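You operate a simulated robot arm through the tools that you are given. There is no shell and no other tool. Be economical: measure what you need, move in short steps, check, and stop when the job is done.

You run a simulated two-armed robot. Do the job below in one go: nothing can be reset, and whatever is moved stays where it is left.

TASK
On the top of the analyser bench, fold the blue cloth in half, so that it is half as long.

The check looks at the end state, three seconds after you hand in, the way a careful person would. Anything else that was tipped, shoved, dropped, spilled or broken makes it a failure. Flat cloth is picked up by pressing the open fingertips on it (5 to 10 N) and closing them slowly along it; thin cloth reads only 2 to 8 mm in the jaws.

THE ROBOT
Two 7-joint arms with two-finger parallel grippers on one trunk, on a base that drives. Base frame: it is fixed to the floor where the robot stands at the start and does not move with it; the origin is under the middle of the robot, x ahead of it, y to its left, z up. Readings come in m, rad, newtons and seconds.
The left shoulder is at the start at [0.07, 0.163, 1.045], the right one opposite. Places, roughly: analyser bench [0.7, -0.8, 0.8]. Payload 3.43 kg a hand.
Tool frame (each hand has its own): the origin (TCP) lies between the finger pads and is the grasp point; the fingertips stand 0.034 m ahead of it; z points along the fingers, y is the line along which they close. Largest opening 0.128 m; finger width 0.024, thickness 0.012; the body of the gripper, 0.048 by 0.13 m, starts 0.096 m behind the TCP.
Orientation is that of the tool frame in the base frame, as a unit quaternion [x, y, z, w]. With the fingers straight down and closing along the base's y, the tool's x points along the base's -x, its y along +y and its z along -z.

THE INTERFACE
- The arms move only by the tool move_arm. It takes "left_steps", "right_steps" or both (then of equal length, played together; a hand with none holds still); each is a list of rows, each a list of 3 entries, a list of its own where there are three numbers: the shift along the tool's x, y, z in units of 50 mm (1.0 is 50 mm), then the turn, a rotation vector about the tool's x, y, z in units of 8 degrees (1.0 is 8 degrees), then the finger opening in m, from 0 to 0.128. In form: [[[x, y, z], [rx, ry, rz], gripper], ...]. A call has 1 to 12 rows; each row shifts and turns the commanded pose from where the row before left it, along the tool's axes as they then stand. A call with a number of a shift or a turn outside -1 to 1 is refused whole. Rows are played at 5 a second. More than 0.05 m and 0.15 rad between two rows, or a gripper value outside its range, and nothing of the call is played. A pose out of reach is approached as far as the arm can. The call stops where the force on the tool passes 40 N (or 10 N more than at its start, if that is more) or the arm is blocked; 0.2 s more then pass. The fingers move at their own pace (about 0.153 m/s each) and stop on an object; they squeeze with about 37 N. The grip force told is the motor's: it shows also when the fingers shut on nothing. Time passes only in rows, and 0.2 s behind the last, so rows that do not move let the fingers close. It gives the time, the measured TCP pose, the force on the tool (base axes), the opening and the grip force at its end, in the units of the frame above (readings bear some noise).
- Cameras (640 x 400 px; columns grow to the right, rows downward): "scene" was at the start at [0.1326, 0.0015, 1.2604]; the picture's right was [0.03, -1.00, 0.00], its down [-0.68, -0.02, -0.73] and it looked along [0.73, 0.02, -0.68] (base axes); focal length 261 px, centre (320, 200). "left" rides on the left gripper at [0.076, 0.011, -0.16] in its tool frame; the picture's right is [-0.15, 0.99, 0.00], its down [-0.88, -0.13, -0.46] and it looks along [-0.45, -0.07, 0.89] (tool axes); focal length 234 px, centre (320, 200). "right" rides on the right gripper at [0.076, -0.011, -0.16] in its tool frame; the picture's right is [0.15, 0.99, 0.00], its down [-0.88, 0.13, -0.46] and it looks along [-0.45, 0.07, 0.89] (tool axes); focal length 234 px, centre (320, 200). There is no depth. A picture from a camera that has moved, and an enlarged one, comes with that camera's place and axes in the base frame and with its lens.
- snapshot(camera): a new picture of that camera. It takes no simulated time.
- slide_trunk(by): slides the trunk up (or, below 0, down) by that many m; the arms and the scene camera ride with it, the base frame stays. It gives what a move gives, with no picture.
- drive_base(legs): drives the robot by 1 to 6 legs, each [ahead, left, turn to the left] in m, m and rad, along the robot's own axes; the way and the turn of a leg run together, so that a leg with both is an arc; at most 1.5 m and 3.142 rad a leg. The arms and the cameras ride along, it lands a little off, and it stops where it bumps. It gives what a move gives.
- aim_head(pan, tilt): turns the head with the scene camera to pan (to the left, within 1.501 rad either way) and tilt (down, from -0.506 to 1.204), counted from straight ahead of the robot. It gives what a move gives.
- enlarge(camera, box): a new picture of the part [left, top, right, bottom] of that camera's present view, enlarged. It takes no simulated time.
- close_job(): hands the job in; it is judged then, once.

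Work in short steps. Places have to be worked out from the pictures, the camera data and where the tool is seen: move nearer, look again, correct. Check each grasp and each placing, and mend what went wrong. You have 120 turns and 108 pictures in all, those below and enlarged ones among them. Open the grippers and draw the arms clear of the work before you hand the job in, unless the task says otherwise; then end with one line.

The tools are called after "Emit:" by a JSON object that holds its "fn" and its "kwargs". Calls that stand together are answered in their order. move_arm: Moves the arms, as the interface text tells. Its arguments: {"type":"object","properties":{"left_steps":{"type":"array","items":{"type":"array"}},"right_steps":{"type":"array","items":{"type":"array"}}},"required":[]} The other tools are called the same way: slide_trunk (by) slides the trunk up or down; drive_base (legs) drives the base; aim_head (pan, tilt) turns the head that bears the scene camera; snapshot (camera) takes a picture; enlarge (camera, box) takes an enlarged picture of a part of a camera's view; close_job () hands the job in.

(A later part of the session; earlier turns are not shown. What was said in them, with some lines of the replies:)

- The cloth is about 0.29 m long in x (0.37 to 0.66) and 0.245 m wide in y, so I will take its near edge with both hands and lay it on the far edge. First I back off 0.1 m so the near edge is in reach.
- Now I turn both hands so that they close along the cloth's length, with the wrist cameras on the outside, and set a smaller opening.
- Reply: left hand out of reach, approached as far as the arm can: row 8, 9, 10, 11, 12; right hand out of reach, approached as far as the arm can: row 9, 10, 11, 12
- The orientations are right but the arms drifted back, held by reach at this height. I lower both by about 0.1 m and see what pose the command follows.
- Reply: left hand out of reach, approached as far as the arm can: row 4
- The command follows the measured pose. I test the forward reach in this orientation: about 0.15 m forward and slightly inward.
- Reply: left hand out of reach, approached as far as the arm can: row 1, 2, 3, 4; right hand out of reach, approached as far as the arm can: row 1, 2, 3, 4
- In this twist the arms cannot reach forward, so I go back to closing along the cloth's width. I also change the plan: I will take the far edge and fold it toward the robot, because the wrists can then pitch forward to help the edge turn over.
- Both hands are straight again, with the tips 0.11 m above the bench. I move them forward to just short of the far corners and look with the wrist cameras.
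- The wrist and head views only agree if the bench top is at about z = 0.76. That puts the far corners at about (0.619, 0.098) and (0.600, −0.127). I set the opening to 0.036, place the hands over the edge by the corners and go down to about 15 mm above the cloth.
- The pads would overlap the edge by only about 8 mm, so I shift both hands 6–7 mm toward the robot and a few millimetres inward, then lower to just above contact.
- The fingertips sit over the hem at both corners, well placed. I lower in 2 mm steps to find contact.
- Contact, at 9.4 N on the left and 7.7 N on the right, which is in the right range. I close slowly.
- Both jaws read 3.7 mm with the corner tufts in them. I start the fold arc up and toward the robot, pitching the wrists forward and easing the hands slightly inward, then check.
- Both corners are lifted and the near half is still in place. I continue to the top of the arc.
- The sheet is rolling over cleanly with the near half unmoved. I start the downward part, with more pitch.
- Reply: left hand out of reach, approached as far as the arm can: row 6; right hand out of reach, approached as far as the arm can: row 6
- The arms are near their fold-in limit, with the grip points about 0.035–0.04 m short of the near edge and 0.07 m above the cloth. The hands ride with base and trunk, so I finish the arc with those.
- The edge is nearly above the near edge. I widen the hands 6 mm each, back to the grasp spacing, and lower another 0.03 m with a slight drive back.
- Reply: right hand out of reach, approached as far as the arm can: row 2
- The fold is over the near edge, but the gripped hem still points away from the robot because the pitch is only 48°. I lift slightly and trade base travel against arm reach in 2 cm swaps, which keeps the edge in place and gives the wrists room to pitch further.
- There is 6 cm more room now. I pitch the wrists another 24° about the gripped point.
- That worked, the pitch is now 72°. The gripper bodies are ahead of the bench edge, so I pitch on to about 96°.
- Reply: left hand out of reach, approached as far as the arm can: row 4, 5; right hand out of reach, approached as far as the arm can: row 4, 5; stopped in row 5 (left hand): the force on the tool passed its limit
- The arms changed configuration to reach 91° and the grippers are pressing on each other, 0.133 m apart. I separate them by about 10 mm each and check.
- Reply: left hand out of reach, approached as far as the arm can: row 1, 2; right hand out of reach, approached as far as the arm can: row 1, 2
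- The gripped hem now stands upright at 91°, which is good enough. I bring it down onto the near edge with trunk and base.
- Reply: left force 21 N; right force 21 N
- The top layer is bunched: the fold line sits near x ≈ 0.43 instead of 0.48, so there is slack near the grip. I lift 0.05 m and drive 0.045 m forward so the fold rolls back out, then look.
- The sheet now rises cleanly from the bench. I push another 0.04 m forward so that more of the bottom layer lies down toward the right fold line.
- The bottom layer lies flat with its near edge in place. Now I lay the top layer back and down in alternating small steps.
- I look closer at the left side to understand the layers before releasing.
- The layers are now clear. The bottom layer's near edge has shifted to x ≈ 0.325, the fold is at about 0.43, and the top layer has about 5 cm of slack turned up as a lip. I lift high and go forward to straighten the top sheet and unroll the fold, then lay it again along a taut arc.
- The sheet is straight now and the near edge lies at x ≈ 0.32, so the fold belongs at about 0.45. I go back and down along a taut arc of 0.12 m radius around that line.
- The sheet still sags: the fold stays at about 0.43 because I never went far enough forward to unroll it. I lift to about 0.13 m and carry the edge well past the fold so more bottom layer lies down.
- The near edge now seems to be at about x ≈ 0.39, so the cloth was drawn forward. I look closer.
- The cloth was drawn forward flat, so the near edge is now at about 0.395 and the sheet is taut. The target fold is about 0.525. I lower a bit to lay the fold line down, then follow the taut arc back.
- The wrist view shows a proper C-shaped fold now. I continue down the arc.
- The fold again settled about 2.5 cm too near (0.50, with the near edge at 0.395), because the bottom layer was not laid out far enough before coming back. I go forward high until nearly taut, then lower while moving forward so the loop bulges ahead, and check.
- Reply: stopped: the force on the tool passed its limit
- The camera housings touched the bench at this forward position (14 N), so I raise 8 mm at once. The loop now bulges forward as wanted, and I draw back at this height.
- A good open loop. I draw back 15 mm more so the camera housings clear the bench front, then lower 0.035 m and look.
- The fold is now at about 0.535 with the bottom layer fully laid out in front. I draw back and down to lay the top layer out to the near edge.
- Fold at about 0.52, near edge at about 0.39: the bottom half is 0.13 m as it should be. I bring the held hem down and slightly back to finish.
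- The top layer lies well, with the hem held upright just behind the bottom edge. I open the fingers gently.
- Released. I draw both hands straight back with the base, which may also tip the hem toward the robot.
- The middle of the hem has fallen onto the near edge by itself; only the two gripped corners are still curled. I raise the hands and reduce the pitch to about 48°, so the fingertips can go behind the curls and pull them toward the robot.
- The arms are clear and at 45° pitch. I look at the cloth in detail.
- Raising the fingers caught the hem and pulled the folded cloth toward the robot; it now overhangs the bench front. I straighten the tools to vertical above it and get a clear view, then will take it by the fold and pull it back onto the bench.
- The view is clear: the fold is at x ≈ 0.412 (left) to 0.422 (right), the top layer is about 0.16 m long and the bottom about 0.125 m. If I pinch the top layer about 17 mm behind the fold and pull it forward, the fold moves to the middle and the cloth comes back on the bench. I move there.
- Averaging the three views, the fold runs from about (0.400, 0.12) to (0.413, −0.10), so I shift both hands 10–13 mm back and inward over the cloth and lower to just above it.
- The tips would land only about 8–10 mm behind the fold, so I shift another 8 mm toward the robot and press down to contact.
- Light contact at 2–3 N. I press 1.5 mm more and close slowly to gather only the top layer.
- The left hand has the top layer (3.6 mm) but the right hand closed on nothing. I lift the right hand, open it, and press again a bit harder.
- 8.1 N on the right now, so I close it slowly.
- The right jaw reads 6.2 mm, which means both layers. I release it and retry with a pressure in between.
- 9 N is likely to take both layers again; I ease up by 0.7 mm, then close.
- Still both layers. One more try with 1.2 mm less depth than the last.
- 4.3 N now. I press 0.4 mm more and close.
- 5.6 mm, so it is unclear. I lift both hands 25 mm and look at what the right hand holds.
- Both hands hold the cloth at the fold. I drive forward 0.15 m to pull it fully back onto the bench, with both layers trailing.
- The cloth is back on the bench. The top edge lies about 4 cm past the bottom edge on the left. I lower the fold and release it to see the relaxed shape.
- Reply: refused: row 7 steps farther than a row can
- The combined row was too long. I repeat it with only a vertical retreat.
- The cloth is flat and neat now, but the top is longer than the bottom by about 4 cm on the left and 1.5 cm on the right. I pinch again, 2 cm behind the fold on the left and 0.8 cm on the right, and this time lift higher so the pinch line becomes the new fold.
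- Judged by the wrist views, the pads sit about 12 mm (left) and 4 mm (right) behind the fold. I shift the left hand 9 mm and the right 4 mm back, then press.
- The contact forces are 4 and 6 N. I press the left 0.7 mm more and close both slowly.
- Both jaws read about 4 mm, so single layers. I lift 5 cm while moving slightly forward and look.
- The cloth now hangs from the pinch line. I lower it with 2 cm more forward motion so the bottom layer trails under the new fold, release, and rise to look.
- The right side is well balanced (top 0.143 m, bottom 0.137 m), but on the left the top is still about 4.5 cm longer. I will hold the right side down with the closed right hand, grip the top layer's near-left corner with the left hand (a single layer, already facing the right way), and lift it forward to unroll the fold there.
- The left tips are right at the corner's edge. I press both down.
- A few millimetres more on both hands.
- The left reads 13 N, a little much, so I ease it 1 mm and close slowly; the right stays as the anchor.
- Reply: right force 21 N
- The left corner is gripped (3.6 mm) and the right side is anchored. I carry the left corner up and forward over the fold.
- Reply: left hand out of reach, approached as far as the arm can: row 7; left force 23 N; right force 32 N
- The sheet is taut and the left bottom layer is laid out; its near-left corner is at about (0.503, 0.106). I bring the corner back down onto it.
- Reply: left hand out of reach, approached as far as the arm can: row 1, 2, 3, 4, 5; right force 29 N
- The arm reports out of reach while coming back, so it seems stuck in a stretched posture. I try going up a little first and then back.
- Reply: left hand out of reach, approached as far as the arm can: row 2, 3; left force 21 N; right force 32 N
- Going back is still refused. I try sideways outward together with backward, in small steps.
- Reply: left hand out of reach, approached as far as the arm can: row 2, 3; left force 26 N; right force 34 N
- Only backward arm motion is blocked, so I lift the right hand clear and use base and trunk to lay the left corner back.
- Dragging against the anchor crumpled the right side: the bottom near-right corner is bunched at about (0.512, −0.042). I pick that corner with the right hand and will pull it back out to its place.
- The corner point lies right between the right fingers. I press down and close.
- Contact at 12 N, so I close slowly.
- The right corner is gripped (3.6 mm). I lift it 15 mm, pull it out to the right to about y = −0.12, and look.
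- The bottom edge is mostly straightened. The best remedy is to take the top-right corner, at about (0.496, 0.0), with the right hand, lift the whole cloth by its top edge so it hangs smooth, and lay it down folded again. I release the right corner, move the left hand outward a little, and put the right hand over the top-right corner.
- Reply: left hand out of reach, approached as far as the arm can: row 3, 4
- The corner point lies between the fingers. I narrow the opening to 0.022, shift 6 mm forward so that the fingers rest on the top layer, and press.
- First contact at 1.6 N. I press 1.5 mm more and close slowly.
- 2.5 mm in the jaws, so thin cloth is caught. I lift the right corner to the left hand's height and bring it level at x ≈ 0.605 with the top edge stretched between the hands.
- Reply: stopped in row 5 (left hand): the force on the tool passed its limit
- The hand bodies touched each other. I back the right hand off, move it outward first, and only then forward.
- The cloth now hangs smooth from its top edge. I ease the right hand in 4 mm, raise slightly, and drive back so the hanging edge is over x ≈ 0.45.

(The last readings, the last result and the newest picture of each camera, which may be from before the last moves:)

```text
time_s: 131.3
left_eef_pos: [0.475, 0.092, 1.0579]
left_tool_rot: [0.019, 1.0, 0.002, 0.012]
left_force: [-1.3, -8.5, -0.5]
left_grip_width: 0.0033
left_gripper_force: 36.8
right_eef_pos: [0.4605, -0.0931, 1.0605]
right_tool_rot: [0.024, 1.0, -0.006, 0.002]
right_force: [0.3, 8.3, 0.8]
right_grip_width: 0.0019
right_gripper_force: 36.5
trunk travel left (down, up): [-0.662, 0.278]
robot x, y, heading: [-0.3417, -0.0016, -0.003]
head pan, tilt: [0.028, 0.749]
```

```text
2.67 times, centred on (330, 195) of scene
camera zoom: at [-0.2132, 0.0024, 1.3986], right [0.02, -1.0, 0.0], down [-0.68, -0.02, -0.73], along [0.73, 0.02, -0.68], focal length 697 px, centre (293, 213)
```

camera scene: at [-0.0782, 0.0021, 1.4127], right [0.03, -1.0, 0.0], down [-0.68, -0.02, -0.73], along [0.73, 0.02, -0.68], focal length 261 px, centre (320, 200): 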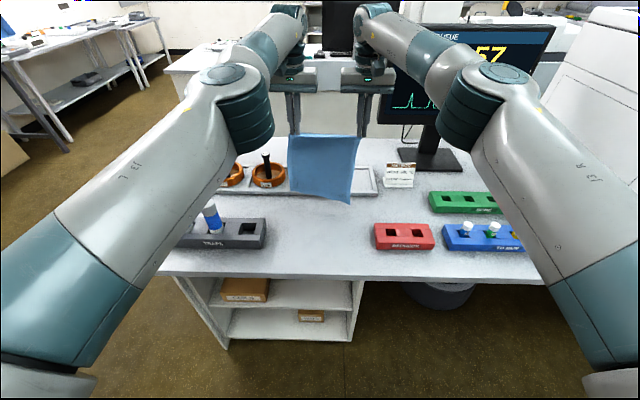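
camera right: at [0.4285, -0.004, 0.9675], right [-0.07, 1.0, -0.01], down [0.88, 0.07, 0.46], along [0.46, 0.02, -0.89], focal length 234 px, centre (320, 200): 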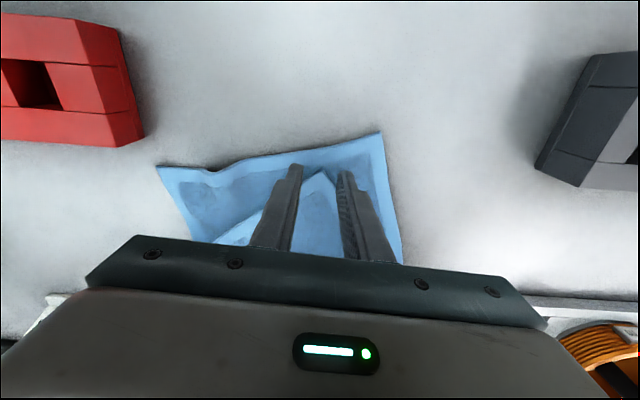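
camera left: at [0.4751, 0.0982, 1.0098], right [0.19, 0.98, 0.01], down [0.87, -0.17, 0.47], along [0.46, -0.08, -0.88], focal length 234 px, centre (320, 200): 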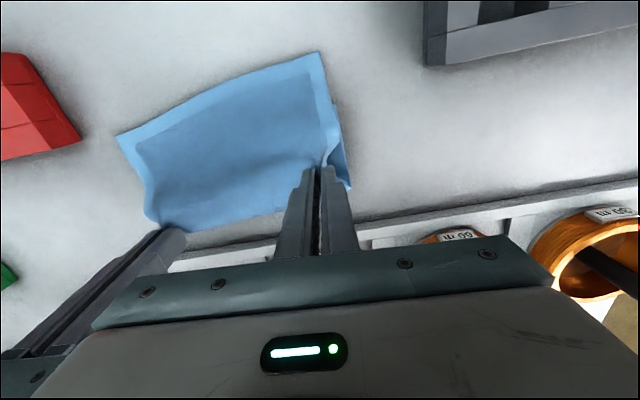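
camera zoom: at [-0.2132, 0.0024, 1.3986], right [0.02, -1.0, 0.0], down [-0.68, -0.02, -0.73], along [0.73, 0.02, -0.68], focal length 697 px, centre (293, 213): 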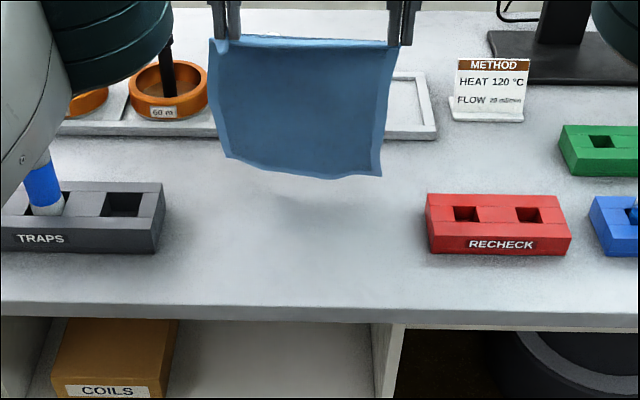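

The cloth hangs smooth and is just swinging from the drive. I go back 3 cm, let it settle while lowering until the bottom edge touches, then start laying it forward.

Emit:
{"fn": "drive_base", "kwargs": {"legs": [[-0.03, 0, 0]]}}

Emit:
{"fn": "move_arm", "kwargs": {"right_steps": [[[0, 0, 0], [0, 0, 0], 0], [[0, 0, 0], [0, 0, 0], 0], [[0, 0, 0], [0, 0, 0], 0], [[0, 0, 0], [0, 0, 0], 0], [[0, 0, 0], [0, 0, 0], 0], [[0, 0, 0], [0, 0, 0], 0], [[0, 0, 0], [0, 0, 0], 0], [[0, 0, 0], [0, 0, 0], 0]]}}

Emit:
{"fn": "slide_trunk", "kwargs": {"by": -0.035}}

Emit:
{"fn": "enlarge", "kwargs": {"camera": "scene", "box": [230, 120, 430, 270]}}

```text
time_s: 132.2
left_eef_pos: [0.4527, 0.0905, 1.0503]
left_tool_rot: [0.017, 1.0, 0.002, 0.007]
left_force: [-0.8, -7.0, -0.4]
left_grip_width: 0.0035
left_gripper_force: 37.0
right_eef_pos: [0.4393, -0.0928, 1.0527]
right_tool_rot: [0.024, 1.0, -0.006, -0.001]
right_force: [1.8, 7.1, -0.2]
right_grip_width: 0.0024
right_gripper_force: 37.2
trunk travel left (down, up): [-0.662, 0.278]
robot x, y, heading: [-0.3691, -0.0003, -0.006]
head pan, tilt: [0.028, 0.749]
```

```text
time_s: 134.0
left_eef_pos: [0.448, 0.0911, 1.0537]
left_tool_rot: [0.019, 1.0, 0.002, 0.01]
left_force: [-1.6, -6.6, 0.0]
left_grip_width: 0.0034
left_gripper_force: 37.3
right_eef_pos: [0.4353, -0.093, 1.0566]
right_tool_rot: [0.024, 1.0, -0.007, 0.001]
right_force: [0.7, 6.2, 0.2]
right_grip_width: 0.0023
right_gripper_force: 37.0
trunk travel left (down, up): [-0.662, 0.278]
robot x, y, heading: [-0.3693, 0.0058, -0.003]
head pan, tilt: [0.028, 0.749]
```

```text
time_s: 134.8
left_eef_pos: [0.4478, 0.0906, 1.0174]
left_tool_rot: [0.018, 1.0, 0.001, 0.011]
left_force: [-0.6, -6.7, -0.5]
left_grip_width: 0.0031
left_gripper_force: 37.0
right_eef_pos: [0.4344, -0.0929, 1.0215]
right_tool_rot: [0.025, 1.0, -0.006, 0.0]
right_force: [1.0, 6.3, -0.1]
right_grip_width: 0.0019
right_gripper_force: 36.6
trunk travel left (down, up): [-0.627, 0.313]
robot x, y, heading: [-0.3681, 0.0015, -0.005]
head pan, tilt: [0.028, 0.749]
```

```text
2.67 times, centred on (330, 195) of scene
camera zoom: at [-0.2386, 0.0025, 1.363], right [0.02, -1.0, 0.0], down [-0.68, -0.02, -0.73], along [0.73, 0.02, -0.68], focal length 697 px, centre (293, 213)
```

zoom: 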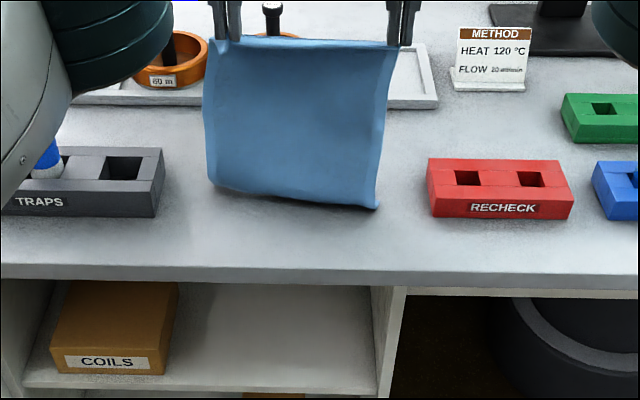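

The bottom edge has touched at about x ≈ 0.42–0.46. I lay it forward: drive forward and lower in alternation.

Emit:
{"fn": "drive_base", "kwargs": {"legs": [[0.035, 0, 0]]}}

Emit:
{"fn": "slide_trunk", "kwargs": {"by": -0.03}}

Emit:
{"fn": "drive_base", "kwargs": {"legs": [[0.035, 0, 0]]}}

Emit:
{"fn": "slide_trunk", "kwargs": {"by": -0.03}}

Emit:
{"fn": "drive_base", "kwargs": {"legs": [[0.045, 0, 0]]}}

Emit:
{"fn": "slide_trunk", "kwargs": {"by": -0.03}}

Emit:
{"fn": "drive_base", "kwargs": {"legs": [[0.035, 0, 0]]}}

Emit:
{"fn": "enlarge", "kwargs": {"camera": "scene", "box": [230, 100, 430, 250]}}

```text
time_s: 135.6
left_eef_pos: [0.4807, 0.0905, 1.0206]
left_tool_rot: [0.017, 1.0, 0.001, 0.011]
left_force: [-1.1, -6.0, 0.6]
left_grip_width: 0.0033
left_gripper_force: 36.3
right_eef_pos: [0.4677, -0.0926, 1.0224]
right_tool_rot: [0.024, 1.0, -0.006, 0.001]
right_force: [0.3, 6.1, -0.7]
right_grip_width: 0.002
right_gripper_force: 37.3
trunk travel left (down, up): [-0.627, 0.313]
robot x, y, heading: [-0.3369, 0.0042, -0.004]
head pan, tilt: [0.028, 0.749]
```

```text
time_s: 136.4
left_eef_pos: [0.4825, 0.0896, 0.9891]
left_tool_rot: [0.019, 1.0, 0.002, 0.01]
left_force: [-0.9, -4.8, 0.0]
left_grip_width: 0.0032
left_gripper_force: 37.1
right_eef_pos: [0.4712, -0.0924, 0.9915]
right_tool_rot: [0.025, 1.0, -0.006, 0.0]
right_force: [0.3, 5.9, -1.0]
right_grip_width: 0.0023
right_gripper_force: 37.3
trunk travel left (down, up): [-0.597, 0.343]
robot x, y, heading: [-0.3382, 0.0025, -0.001]
head pan, tilt: [0.028, 0.749]
```

```text
time_s: 137.2
left_eef_pos: [0.516, 0.0908, 0.9902]
left_tool_rot: [0.019, 1.0, 0.002, 0.012]
left_force: [-0.8, -5.2, 0.3]
left_grip_width: 0.0031
left_gripper_force: 36.9
right_eef_pos: [0.5027, -0.093, 0.9935]
right_tool_rot: [0.024, 1.0, -0.005, 0.002]
right_force: [1.4, 5.7, 0.1]
right_grip_width: 0.002
right_gripper_force: 36.5
trunk travel left (down, up): [-0.597, 0.343]
robot x, y, heading: [-0.3068, 0.0015, -0.004]
head pan, tilt: [0.028, 0.749]
```

```text
time_s: 138.0
left_eef_pos: [0.5172, 0.0895, 0.9587]
left_tool_rot: [0.019, 1.0, 0.002, 0.01]
left_force: [0.1, -5.3, -1.2]
left_grip_width: 0.0029
left_gripper_force: 37.1
right_eef_pos: [0.5043, -0.0926, 0.9613]
right_tool_rot: [0.023, 1.0, -0.004, 0.001]
right_force: [0.5, 4.5, 0.2]
right_grip_width: 0.002
right_gripper_force: 36.7
trunk travel left (down, up): [-0.567, 0.373]
robot x, y, heading: [-0.3005, 0.0015, -0.0]
head pan, tilt: [0.028, 0.749]
```

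```text
time_s: 138.9
left_eef_pos: [0.5623, 0.0895, 0.9598]
left_tool_rot: [0.019, 1.0, 0.002, 0.011]
left_force: [-0.8, -5.1, 0.2]
left_grip_width: 0.0037
left_gripper_force: 37.2
right_eef_pos: [0.5484, -0.0928, 0.9624]
right_tool_rot: [0.024, 1.0, -0.006, 0.001]
right_force: [1.4, 5.6, -0.8]
right_grip_width: 0.0019
right_gripper_force: 37.1
trunk travel left (down, up): [-0.567, 0.373]
robot x, y, heading: [-0.2576, -0.0027, -0.008]
head pan, tilt: [0.028, 0.749]
```

```text
time_s: 139.6
left_eef_pos: [0.561, 0.0905, 0.9299]
left_tool_rot: [0.019, 1.0, 0.002, 0.009]
left_force: [-0.5, -3.7, 0.2]
left_grip_width: 0.0034
left_gripper_force: 37.0
right_eef_pos: [0.5484, -0.0929, 0.9325]
right_tool_rot: [0.024, 1.0, -0.004, 0.0]
right_force: [0.8, 4.2, -0.1]
right_grip_width: 0.0019
right_gripper_force: 37.2
trunk travel left (down, up): [-0.537, 0.403]
robot x, y, heading: [-0.2597, 0.0005, -0.006]
head pan, tilt: [0.028, 0.749]
```

```text
time_s: 140.5
left_eef_pos: [0.5956, 0.0902, 0.9296]
left_tool_rot: [0.019, 1.0, 0.002, 0.011]
left_force: [-0.3, -5.3, -0.7]
left_grip_width: 0.0036
left_gripper_force: 37.0
right_eef_pos: [0.583, -0.0929, 0.9334]
right_tool_rot: [0.025, 1.0, -0.005, 0.001]
right_force: [1.3, 5.1, -0.1]
right_grip_width: 0.002
right_gripper_force: 37.3
trunk travel left (down, up): [-0.537, 0.403]
robot x, y, heading: [-0.2216, 0.0044, -0.001]
head pan, tilt: [0.028, 0.749]
```

```text
2.67 times, centred on (330, 175) of scene
camera zoom: at [-0.0909, 0.0019, 1.273], right [0.02, -1.0, 0.0], down [-0.68, -0.02, -0.73], along [0.73, 0.02, -0.68], focal length 697 px, centre (293, 267)
```

zoom: 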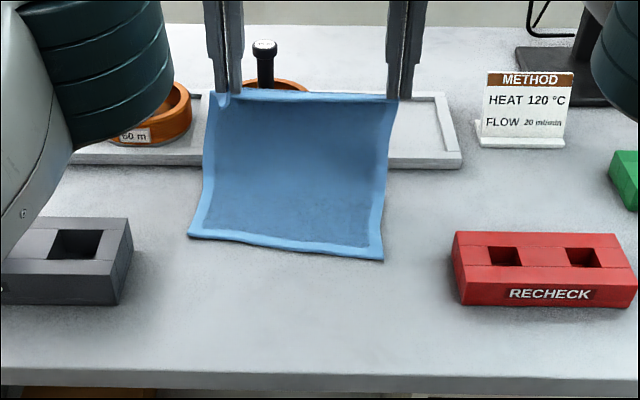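

Beautifully draped: the bottom edge runs from (0.506, 0.137) to (0.472, −0.08) and about half is laid. I go 3 cm further forward and down, line the right hand up with the tilt, shift slightly left, and begin the return arc.

Emit:
{"fn": "drive_base", "kwargs": {"legs": [[0.03, 0, 0]]}}

Emit:
{"fn": "slide_trunk", "kwargs": {"by": -0.02}}

Emit:
{"fn": "move_arm", "kwargs": {"right_steps": [[[0.2, 0, 0], [0, 0, 0], 0], [[0.2, 0, 0], [0, 0, 0], 0]]}}

Emit:
{"fn": "drive_base", "kwargs": {"legs": [[-0.03, 0.017, 0]]}}

Emit:
{"fn": "slide_trunk", "kwargs": {"by": -0.01}}

Emit:
{"fn": "drive_base", "kwargs": {"legs": [[-0.03, 0, 0]]}}

Emit:
{"fn": "slide_trunk", "kwargs": {"by": -0.02}}

Emit:
{"fn": "enlarge", "kwargs": {"camera": "scene", "box": [240, 110, 400, 220]}}

```text
time_s: 141.3
left_eef_pos: [0.6239, 0.0886, 0.9311]
left_tool_rot: [0.02, 1.0, 0.002, 0.011]
left_force: [-0.6, -4.3, -0.1]
left_grip_width: 0.0034
left_gripper_force: 37.3
right_eef_pos: [0.6098, -0.0914, 0.934]
right_tool_rot: [0.024, 1.0, -0.004, 0.002]
right_force: [1.3, 4.3, -0.1]
right_grip_width: 0.0021
right_gripper_force: 36.3
trunk travel left (down, up): [-0.537, 0.403]
robot x, y, heading: [-0.1934, -0.003, -0.0]
head pan, tilt: [0.028, 0.749]
```

```text
time_s: 142.0
left_eef_pos: [0.626, 0.0883, 0.9092]
left_tool_rot: [0.02, 1.0, 0.0, 0.01]
left_force: [-0.3, -3.5, -0.1]
left_grip_width: 0.0033
left_gripper_force: 36.6
right_eef_pos: [0.612, -0.0913, 0.9129]
right_tool_rot: [0.023, 1.0, -0.005, 0.001]
right_force: [-0.7, 3.0, -1.0]
right_grip_width: 0.0021
right_gripper_force: 37.4
trunk travel left (down, up): [-0.517, 0.423]
robot x, y, heading: [-0.1947, 0.0026, 0.0]
head pan, tilt: [0.028, 0.749]
```

```text
time_s: 142.6
left_eef_pos: [0.6247, 0.0883, 0.9094]
left_tool_rot: [0.019, 1.0, 0.001, 0.011]
left_force: [-1.1, -5.3, -0.3]
left_grip_width: 0.0032
left_gripper_force: 37.4
right_eef_pos: [0.5916, -0.0909, 0.9134]
right_tool_rot: [0.024, 1.0, -0.005, 0.001]
right_force: [1.3, 4.9, 0.0]
right_grip_width: 0.002
right_gripper_force: 37.0
trunk travel left (down, up): [-0.517, 0.423]
robot x, y, heading: [-0.1921, 0.0042, -0.004]
head pan, tilt: [0.028, 0.749]
```

```text
time_s: 143.4
left_eef_pos: [0.5955, 0.1055, 0.9096]
left_tool_rot: [0.02, 1.0, 0.002, 0.012]
left_force: [-1.3, -6.1, 0.3]
left_grip_width: 0.0033
left_gripper_force: 36.9
right_eef_pos: [0.5632, -0.0752, 0.9134]
right_tool_rot: [0.023, 1.0, -0.005, 0.0]
right_force: [2.0, 6.1, 0.1]
right_grip_width: 0.0016
right_gripper_force: 36.9
trunk travel left (down, up): [-0.517, 0.423]
robot x, y, heading: [-0.2243, 0.0173, -0.002]
head pan, tilt: [0.028, 0.749]
```

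```text
time_s: 144.0
left_eef_pos: [0.5942, 0.1041, 0.9003]
left_tool_rot: [0.02, 1.0, 0.0, 0.011]
left_force: [-1.7, -5.0, 0.0]
left_grip_width: 0.0032
left_gripper_force: 36.8
right_eef_pos: [0.5618, -0.0739, 0.9041]
right_tool_rot: [0.023, 1.0, -0.004, 0.002]
right_force: [0.9, 3.9, -0.5]
right_grip_width: 0.0019
right_gripper_force: 36.4
trunk travel left (down, up): [-0.507, 0.433]
robot x, y, heading: [-0.2273, 0.0186, -0.006]
head pan, tilt: [0.028, 0.749]
```

```text
time_s: 144.9
left_eef_pos: [0.566, 0.1054, 0.8989]
left_tool_rot: [0.019, 1.0, 0.001, 0.011]
left_force: [-1.0, -5.2, -0.4]
left_grip_width: 0.0033
left_gripper_force: 37.3
right_eef_pos: [0.534, -0.0744, 0.9014]
right_tool_rot: [0.024, 1.0, -0.005, 0.001]
right_force: [2.6, 6.0, 0.6]
right_grip_width: 0.0019
right_gripper_force: 36.9
trunk travel left (down, up): [-0.507, 0.433]
robot x, y, heading: [-0.2557, 0.0198, -0.005]
head pan, tilt: [0.028, 0.749]
```

```text
time_s: 145.5
left_eef_pos: [0.5651, 0.1048, 0.8804]
left_tool_rot: [0.02, 1.0, 0.001, 0.01]
left_force: [-1.4, -5.5, 1.2]
left_grip_width: 0.0036
left_gripper_force: 37.0
right_eef_pos: [0.5332, -0.0739, 0.884]
right_tool_rot: [0.024, 1.0, -0.004, 0.002]
right_force: [0.7, 5.4, 0.3]
right_grip_width: 0.0019
right_gripper_force: 36.8
trunk travel left (down, up): [-0.487, 0.453]
robot x, y, heading: [-0.251, 0.0174, -0.004]
head pan, tilt: [0.028, 0.749]
```

```text
3.64 times, centred on (320, 165) of scene
camera zoom: at [-0.1214, 0.0186, 1.223], right [0.02, -1.0, 0.0], down [-0.68, -0.02, -0.73], along [0.73, 0.02, -0.68], focal length 950 px, centre (320, 327)
```

zoom: 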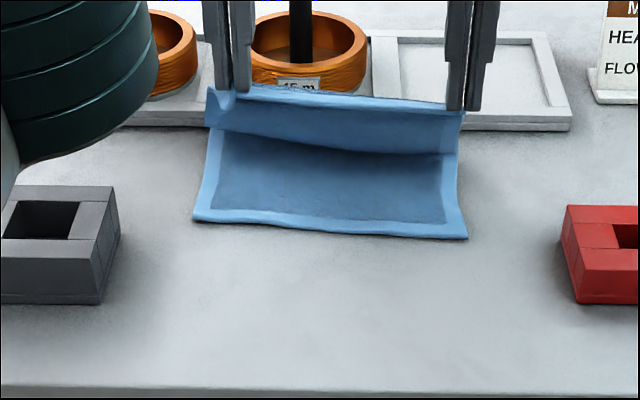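

The loop is forming exactly over the laid half, and the bottom edge is at (0.50, 0.138) to (0.478, −0.081). I continue down the arc.

Emit:
{"fn": "drive_base", "kwargs": {"legs": [[-0.025, 0, 0]]}}

Emit:
{"fn": "slide_trunk", "kwargs": {"by": -0.025}}

Emit:
{"fn": "drive_base", "kwargs": {"legs": [[-0.017, 0, 0]]}}

Emit:
{"fn": "slide_trunk", "kwargs": {"by": -0.027}}

Emit:
{"fn": "enlarge", "kwargs": {"camera": "scene", "box": [240, 110, 400, 220]}}

```text
time_s: 146.3
left_eef_pos: [0.5415, 0.1066, 0.8795]
left_tool_rot: [0.019, 1.0, 0.0, 0.011]
left_force: [-2.2, -5.4, -0.3]
left_grip_width: 0.0034
left_gripper_force: 37.0
right_eef_pos: [0.5097, -0.0742, 0.8816]
right_tool_rot: [0.024, 1.0, -0.004, 0.001]
right_force: [1.0, 5.2, -0.5]
right_grip_width: 0.0022
right_gripper_force: 36.7
trunk travel left (down, up): [-0.487, 0.453]
robot x, y, heading: [-0.2751, 0.0182, -0.004]
head pan, tilt: [0.028, 0.749]
```

```text
time_s: 147.1
left_eef_pos: [0.5405, 0.1041, 0.8549]
left_tool_rot: [0.02, 1.0, 0.001, 0.01]
left_force: [-2.2, -4.9, 0.0]
left_grip_width: 0.0035
left_gripper_force: 37.3
right_eef_pos: [0.5089, -0.0745, 0.8582]
right_tool_rot: [0.024, 1.0, -0.005, 0.001]
right_force: [0.6, 3.5, -0.1]
right_grip_width: 0.002
right_gripper_force: 37.4
trunk travel left (down, up): [-0.462, 0.478]
robot x, y, heading: [-0.2777, 0.0175, -0.006]
head pan, tilt: [0.028, 0.749]
```

```text
time_s: 147.8
left_eef_pos: [0.5254, 0.1052, 0.853]
left_tool_rot: [0.02, 1.0, 0.001, 0.011]
left_force: [-2.0, -5.7, -0.2]
left_grip_width: 0.0037
left_gripper_force: 36.5
right_eef_pos: [0.4923, -0.0742, 0.8572]
right_tool_rot: [0.024, 1.0, -0.005, 0.001]
right_force: [0.2, 5.2, 0.3]
right_grip_width: 0.0022
right_gripper_force: 36.7
trunk travel left (down, up): [-0.462, 0.478]
robot x, y, heading: [-0.2891, 0.0171, -0.004]
head pan, tilt: [0.028, 0.749]
```

```text
time_s: 148.6
left_eef_pos: [0.5248, 0.1045, 0.828]
left_tool_rot: [0.02, 1.0, 0.0, 0.01]
left_force: [-1.2, -3.8, -0.1]
left_grip_width: 0.0033
left_gripper_force: 37.4
right_eef_pos: [0.491, -0.0728, 0.8311]
right_tool_rot: [0.024, 1.0, -0.004, 0.001]
right_force: [-0.5, 3.6, 1.3]
right_grip_width: 0.0022
right_gripper_force: 37.0
trunk travel left (down, up): [-0.435, 0.505]
robot x, y, heading: [-0.2921, 0.0162, -0.005]
head pan, tilt: [0.028, 0.749]
```

```text
3.64 times, centred on (320, 165) of scene
camera zoom: at [-0.1617, 0.0188, 1.171], right [0.02, -1.0, 0.0], down [-0.68, -0.02, -0.73], along [0.73, 0.02, -0.68], focal length 950 px, centre (320, 327)
```

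zoom: 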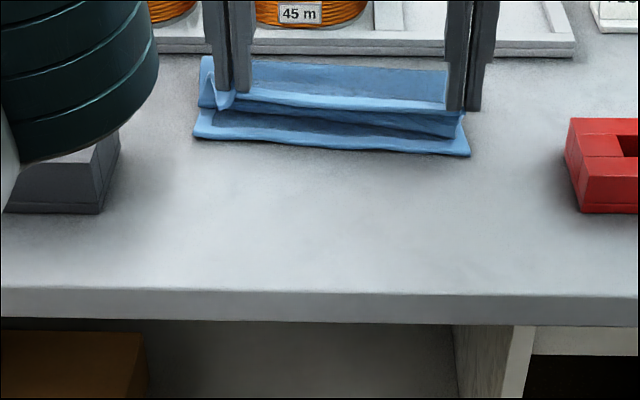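

Almost there: the top edge hovers 3 cm above the bottom edge. I line up the right hand by +1 cm, drive back 15 mm and lower onto the layer.

Emit:
{"fn": "move_arm", "kwargs": {"right_steps": [[[-0.2, 0, 0], [0, 0, 0], 0]]}}

Emit:
{"fn": "drive_base", "kwargs": {"legs": [[-0.014, 0, 0]]}}

Emit:
{"fn": "slide_trunk", "kwargs": {"by": -0.023}}

Emit:
{"fn": "enlarge", "kwargs": {"camera": "scene", "box": [270, 100, 380, 180]}}

```text
time_s: 149.0
left_eef_pos: [0.5245, 0.1058, 0.8261]
left_tool_rot: [0.02, 1.0, 0.0, 0.01]
left_force: [-0.7, -3.2, 0.6]
left_grip_width: 0.0036
left_gripper_force: 37.1
right_eef_pos: [0.5019, -0.0735, 0.8308]
right_tool_rot: [0.024, 1.0, -0.006, 0.001]
right_force: [0.3, 4.0, -0.4]
right_grip_width: 0.0021
right_gripper_force: 36.6
trunk travel left (down, up): [-0.435, 0.505]
robot x, y, heading: [-0.2897, 0.0167, -0.002]
head pan, tilt: [0.028, 0.749]
```

```text
time_s: 149.7
left_eef_pos: [0.512, 0.1054, 0.8271]
left_tool_rot: [0.019, 1.0, 0.001, 0.01]
left_force: [-0.8, -2.9, 0.3]
left_grip_width: 0.0034
left_gripper_force: 37.3
right_eef_pos: [0.4886, -0.0742, 0.8301]
right_tool_rot: [0.024, 1.0, -0.005, 0.001]
right_force: [-0.3, 3.3, -0.3]
right_grip_width: 0.0018
right_gripper_force: 37.2
trunk travel left (down, up): [-0.435, 0.505]
robot x, y, heading: [-0.3098, 0.0172, -0.001]
head pan, tilt: [0.028, 0.749]
```

```text
time_s: 150.4
left_eef_pos: [0.5119, 0.105, 0.8046]
left_tool_rot: [0.021, 1.0, 0.001, 0.011]
left_force: [0.2, -2.9, 1.9]
left_grip_width: 0.0036
left_gripper_force: 37.0
right_eef_pos: [0.4877, -0.0746, 0.8089]
right_tool_rot: [0.024, 1.0, -0.005, 0.002]
right_force: [1.3, 3.7, 1.5]
right_grip_width: 0.0018
right_gripper_force: 36.8
trunk travel left (down, up): [-0.412, 0.528]
robot x, y, heading: [-0.3083, 0.0162, 0.001]
head pan, tilt: [0.028, 0.749]
```

```text
5.00 times, centred on (325, 140) of scene
camera zoom: at [-0.1759, 0.0188, 1.148], right [0.02, -1.0, 0.0], down [-0.68, -0.02, -0.73], along [0.73, 0.02, -0.68], focal length 1307 px, centre (295, 500)
```

zoom: 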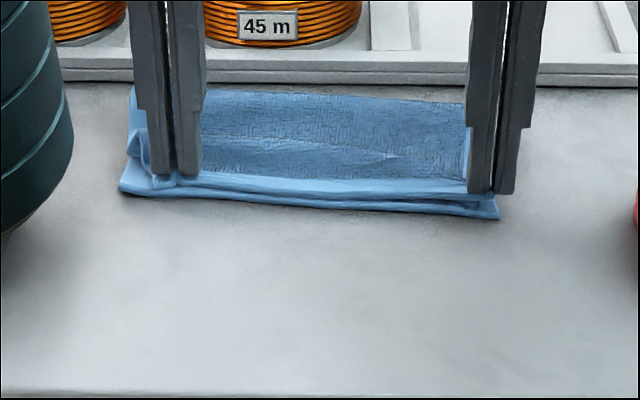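

The edges coincide within a few millimetres. I lower the right hand 4 mm, open both hands slowly and rise straight up.

Emit:
{"fn": "move_arm", "kwargs": {"left_steps": [[[0, 0, 0], [0, 0, 0], 0.003], [[0, 0, 0], [0, 0, 0], 0.012], [[0, 0, 0], [0, 0, 0], 0.022], [[0, 0, 0], [0, 0, 0], 0.03], [[0, 0, 0], [0, 0, 0], 0.03]], "right_steps": [[[0, 0, 0.08], [0, 0, 0], 0.002], [[0, 0, 0], [0, 0, 0], 0.012], [[0, 0, 0], [0, 0, 0], 0.022], [[0, 0, 0], [0, 0, 0], 0.03], [[0, 0, 0], [0, 0, 0], 0.03]]}}

Emit:
{"fn": "slide_trunk", "kwargs": {"by": 0.12}}

Emit:
{"fn": "enlarge", "kwargs": {"camera": "scene", "box": [250, 120, 400, 230]}}

```text
time_s: 151.6
left_eef_pos: [0.5109, 0.1048, 0.8034]
left_tool_rot: [0.02, 1.0, 0.001, 0.01]
left_force: [0.2, 0.7, 1.7]
left_grip_width: 0.0299
left_gripper_force: 0.2
right_eef_pos: [0.4865, -0.0742, 0.8045]
right_tool_rot: [0.024, 1.0, -0.004, 0.001]
right_force: [0.4, -0.1, 5.3]
right_grip_width: 0.0291
right_gripper_force: 0.1
trunk travel left (down, up): [-0.412, 0.528]
robot x, y, heading: [-0.3086, 0.0171, -0.003]
head pan, tilt: [0.028, 0.749]
```

```text
time_s: 153.1
left_eef_pos: [0.5113, 0.1045, 0.9236]
left_tool_rot: [0.02, 1.0, 0.001, 0.009]
left_force: [0.9, 0.4, -0.5]
left_grip_width: 0.0301
left_gripper_force: 0.0
right_eef_pos: [0.4883, -0.0747, 0.9233]
right_tool_rot: [0.024, 1.0, -0.005, 0.001]
right_force: [0.8, 0.4, -0.3]
right_grip_width: 0.0302
right_gripper_force: 0.0
trunk travel left (down, up): [-0.532, 0.408]
robot x, y, heading: [-0.3068, 0.0191, -0.003]
head pan, tilt: [0.028, 0.749]
```

```text
3.64 times, centred on (325, 175) of scene
camera zoom: at [-0.1749, 0.0188, 1.2678], right [0.02, -1.0, 0.0], down [-0.68, -0.02, -0.73], along [0.73, 0.02, -0.68], focal length 950 px, centre (302, 291)
```

zoom: 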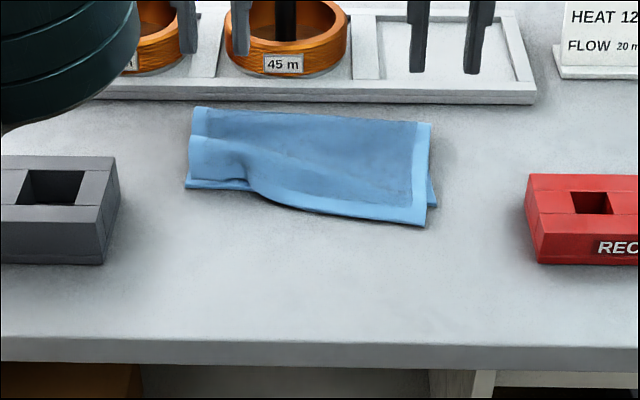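

The cloth is folded with its edges close together: matching on the left, the top about 2.5 cm over on the right, and the fold straight across. I withdraw with open hands and check the whole bench.

Emit:
{"fn": "move_arm", "kwargs": {"left_steps": [[[0, 0, -0.6], [0, 0, 0], 0.06], [[0, 0, 0], [0, 0, 0], 0.06]], "right_steps": [[[0, 0, -0.6], [0, 0, 0], 0.06], [[0, 0, 0], [0, 0, 0], 0.06]]}}

Emit:
{"fn": "drive_base", "kwargs": {"legs": [[-0.25, 0, 0]]}}

Emit:
{"fn": "snapshot", "kwargs": {"camera": "scene"}}

Emit:
{"fn": "enlarge", "kwargs": {"camera": "scene", "box": [270, 110, 370, 180]}}

```text
time_s: 153.7
left_eef_pos: [0.5096, 0.1054, 0.9537]
left_tool_rot: [0.02, 1.0, 0.002, 0.009]
left_force: [0.4, -0.1, -0.7]
left_grip_width: 0.0598
left_gripper_force: 0.1
right_eef_pos: [0.4883, -0.0754, 0.9531]
right_tool_rot: [0.023, 1.0, -0.004, 0.0]
right_force: [-0.1, -0.3, -0.6]
right_grip_width: 0.0604
right_gripper_force: 0.1
trunk travel left (down, up): [-0.532, 0.408]
robot x, y, heading: [-0.3073, 0.0191, -0.004]
head pan, tilt: [0.028, 0.749]
```

```text
time_s: 155.5
left_eef_pos: [0.257, 0.1055, 0.9546]
left_tool_rot: [0.02, 1.0, 0.001, 0.011]
left_force: [0.9, 0.0, -0.2]
left_grip_width: 0.0599
left_gripper_force: 0.0
right_eef_pos: [0.2365, -0.0759, 0.9536]
right_tool_rot: [0.025, 1.0, -0.004, 0.0]
right_force: [0.8, 0.1, -0.1]
right_grip_width: 0.0603
right_gripper_force: 0.1
trunk travel left (down, up): [-0.532, 0.408]
robot x, y, heading: [-0.5579, 0.0223, -0.003]
head pan, tilt: [0.028, 0.749]
```

```text
3 pictures are left
camera scene: at [-0.4263, 0.0196, 1.2679], right [0.02, -1.0, 0.0], down [-0.68, -0.01, -0.73], along [0.73, 0.02, -0.68], focal length 261 px, centre (320, 200)
```

scene: 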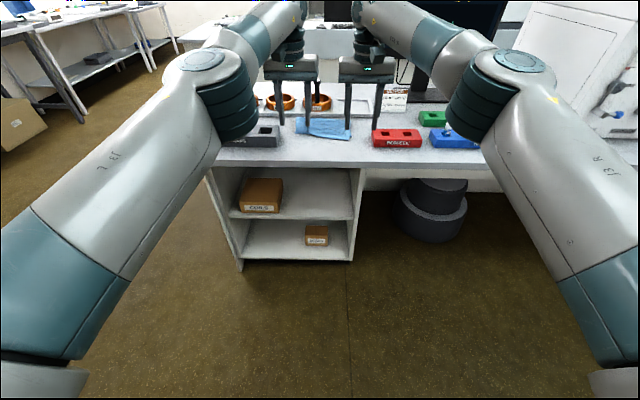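

```text
5.71 times, centred on (320, 145) of scene
camera zoom: at [-0.4263, 0.0196, 1.2679], right [0.02, -1.0, 0.0], down [-0.68, -0.01, -0.73], along [0.73, 0.02, -0.68], focal length 1494 px, centre (320, 514)
```

zoom: 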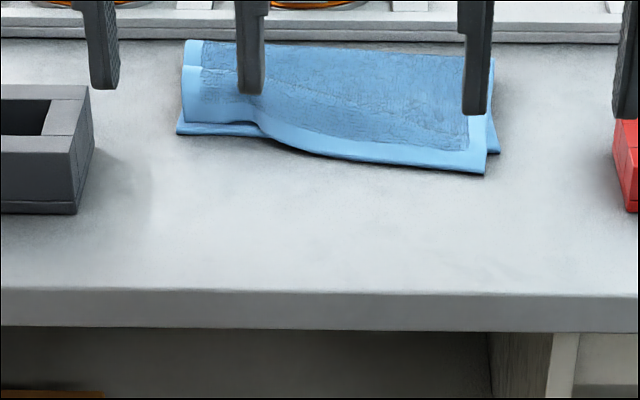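

The cloth has relaxed flat and folded, and the bench looks undisturbed. The arm hides the TRAPS tubes, so I check them with the left wrist camera.

Emit:
{"fn": "aim_head", "kwargs": {"pan": 0.35, "tilt": 0.55}}

Emit:
{"fn": "move_arm", "kwargs": {"left_steps": [[[0, 0, -0.8], [-0.5, 0, 0], 0.06], [[0, 0, -0.8], [0.5, 0, 0], 0.06]]}}

Emit:
{"fn": "snapshot", "kwargs": {"camera": "scene"}}

```text
time_s: 156.4
left_eef_pos: [0.2592, 0.1051, 0.9533]
left_tool_rot: [0.021, 1.0, 0.0, 0.011]
left_force: [-0.1, 1.0, -0.4]
left_grip_width: 0.06
left_gripper_force: 0.0
right_eef_pos: [0.2386, -0.0749, 0.9533]
right_tool_rot: [0.024, 1.0, -0.004, 0.002]
right_force: [0.5, -0.2, 0.5]
right_grip_width: 0.0601
right_gripper_force: 0.2
trunk travel left (down, up): [-0.532, 0.408]
robot x, y, heading: [-0.5582, 0.019, -0.006]
head pan, tilt: [0.351, 0.55]
```

```text
time_s: 157.0
left_eef_pos: [0.2358, 0.106, 1.0295]
left_tool_rot: [0.022, 1.0, 0.0, 0.011]
left_force: [-0.4, -0.3, 0.5]
left_grip_width: 0.0598
left_gripper_force: 0.0
left hand out of reach, approached as far as the arm can: row 1, 2
right_eef_pos: [0.236, -0.0734, 0.9539]
right_tool_rot: [0.024, 1.0, -0.005, 0.0]
right_force: [-0.3, 0.4, -1.2]
right_grip_width: 0.0601
right_gripper_force: 0.2
trunk travel left (down, up): [-0.532, 0.408]
robot x, y, heading: [-0.5593, 0.018, -0.004]
head pan, tilt: [0.351, 0.55]
```

```text
1 pictures are left
camera scene: at [-0.4249, 0.0498, 1.285], right [0.34, -0.94, 0.0], down [-0.49, -0.18, -0.85], along [0.8, 0.29, -0.52], focal length 261 px, centre (320, 200)
```

scene: 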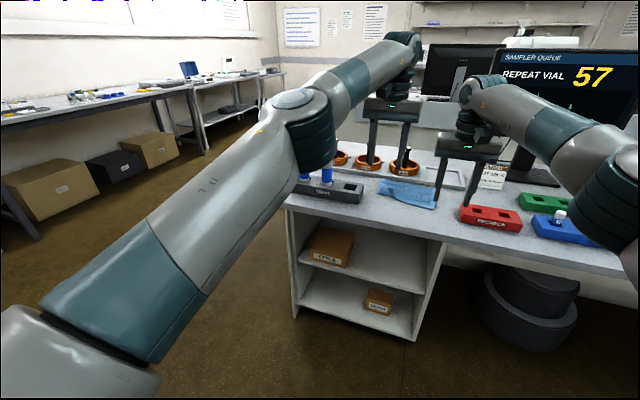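

Both tubes are still upright in TRAPS, nothing else was disturbed, and the arms are clear with open grippers. I hand in.

Emit:
{"fn": "close_job", "kwargs": {}}

```text
The job is handed in.
```

The blue cloth lies folded in half lengthwise on the analyser bench, though the halves are not perfectly even: the top edge is about 2.5 cm past the bottom edge on the right and about 1 cm short on the left.
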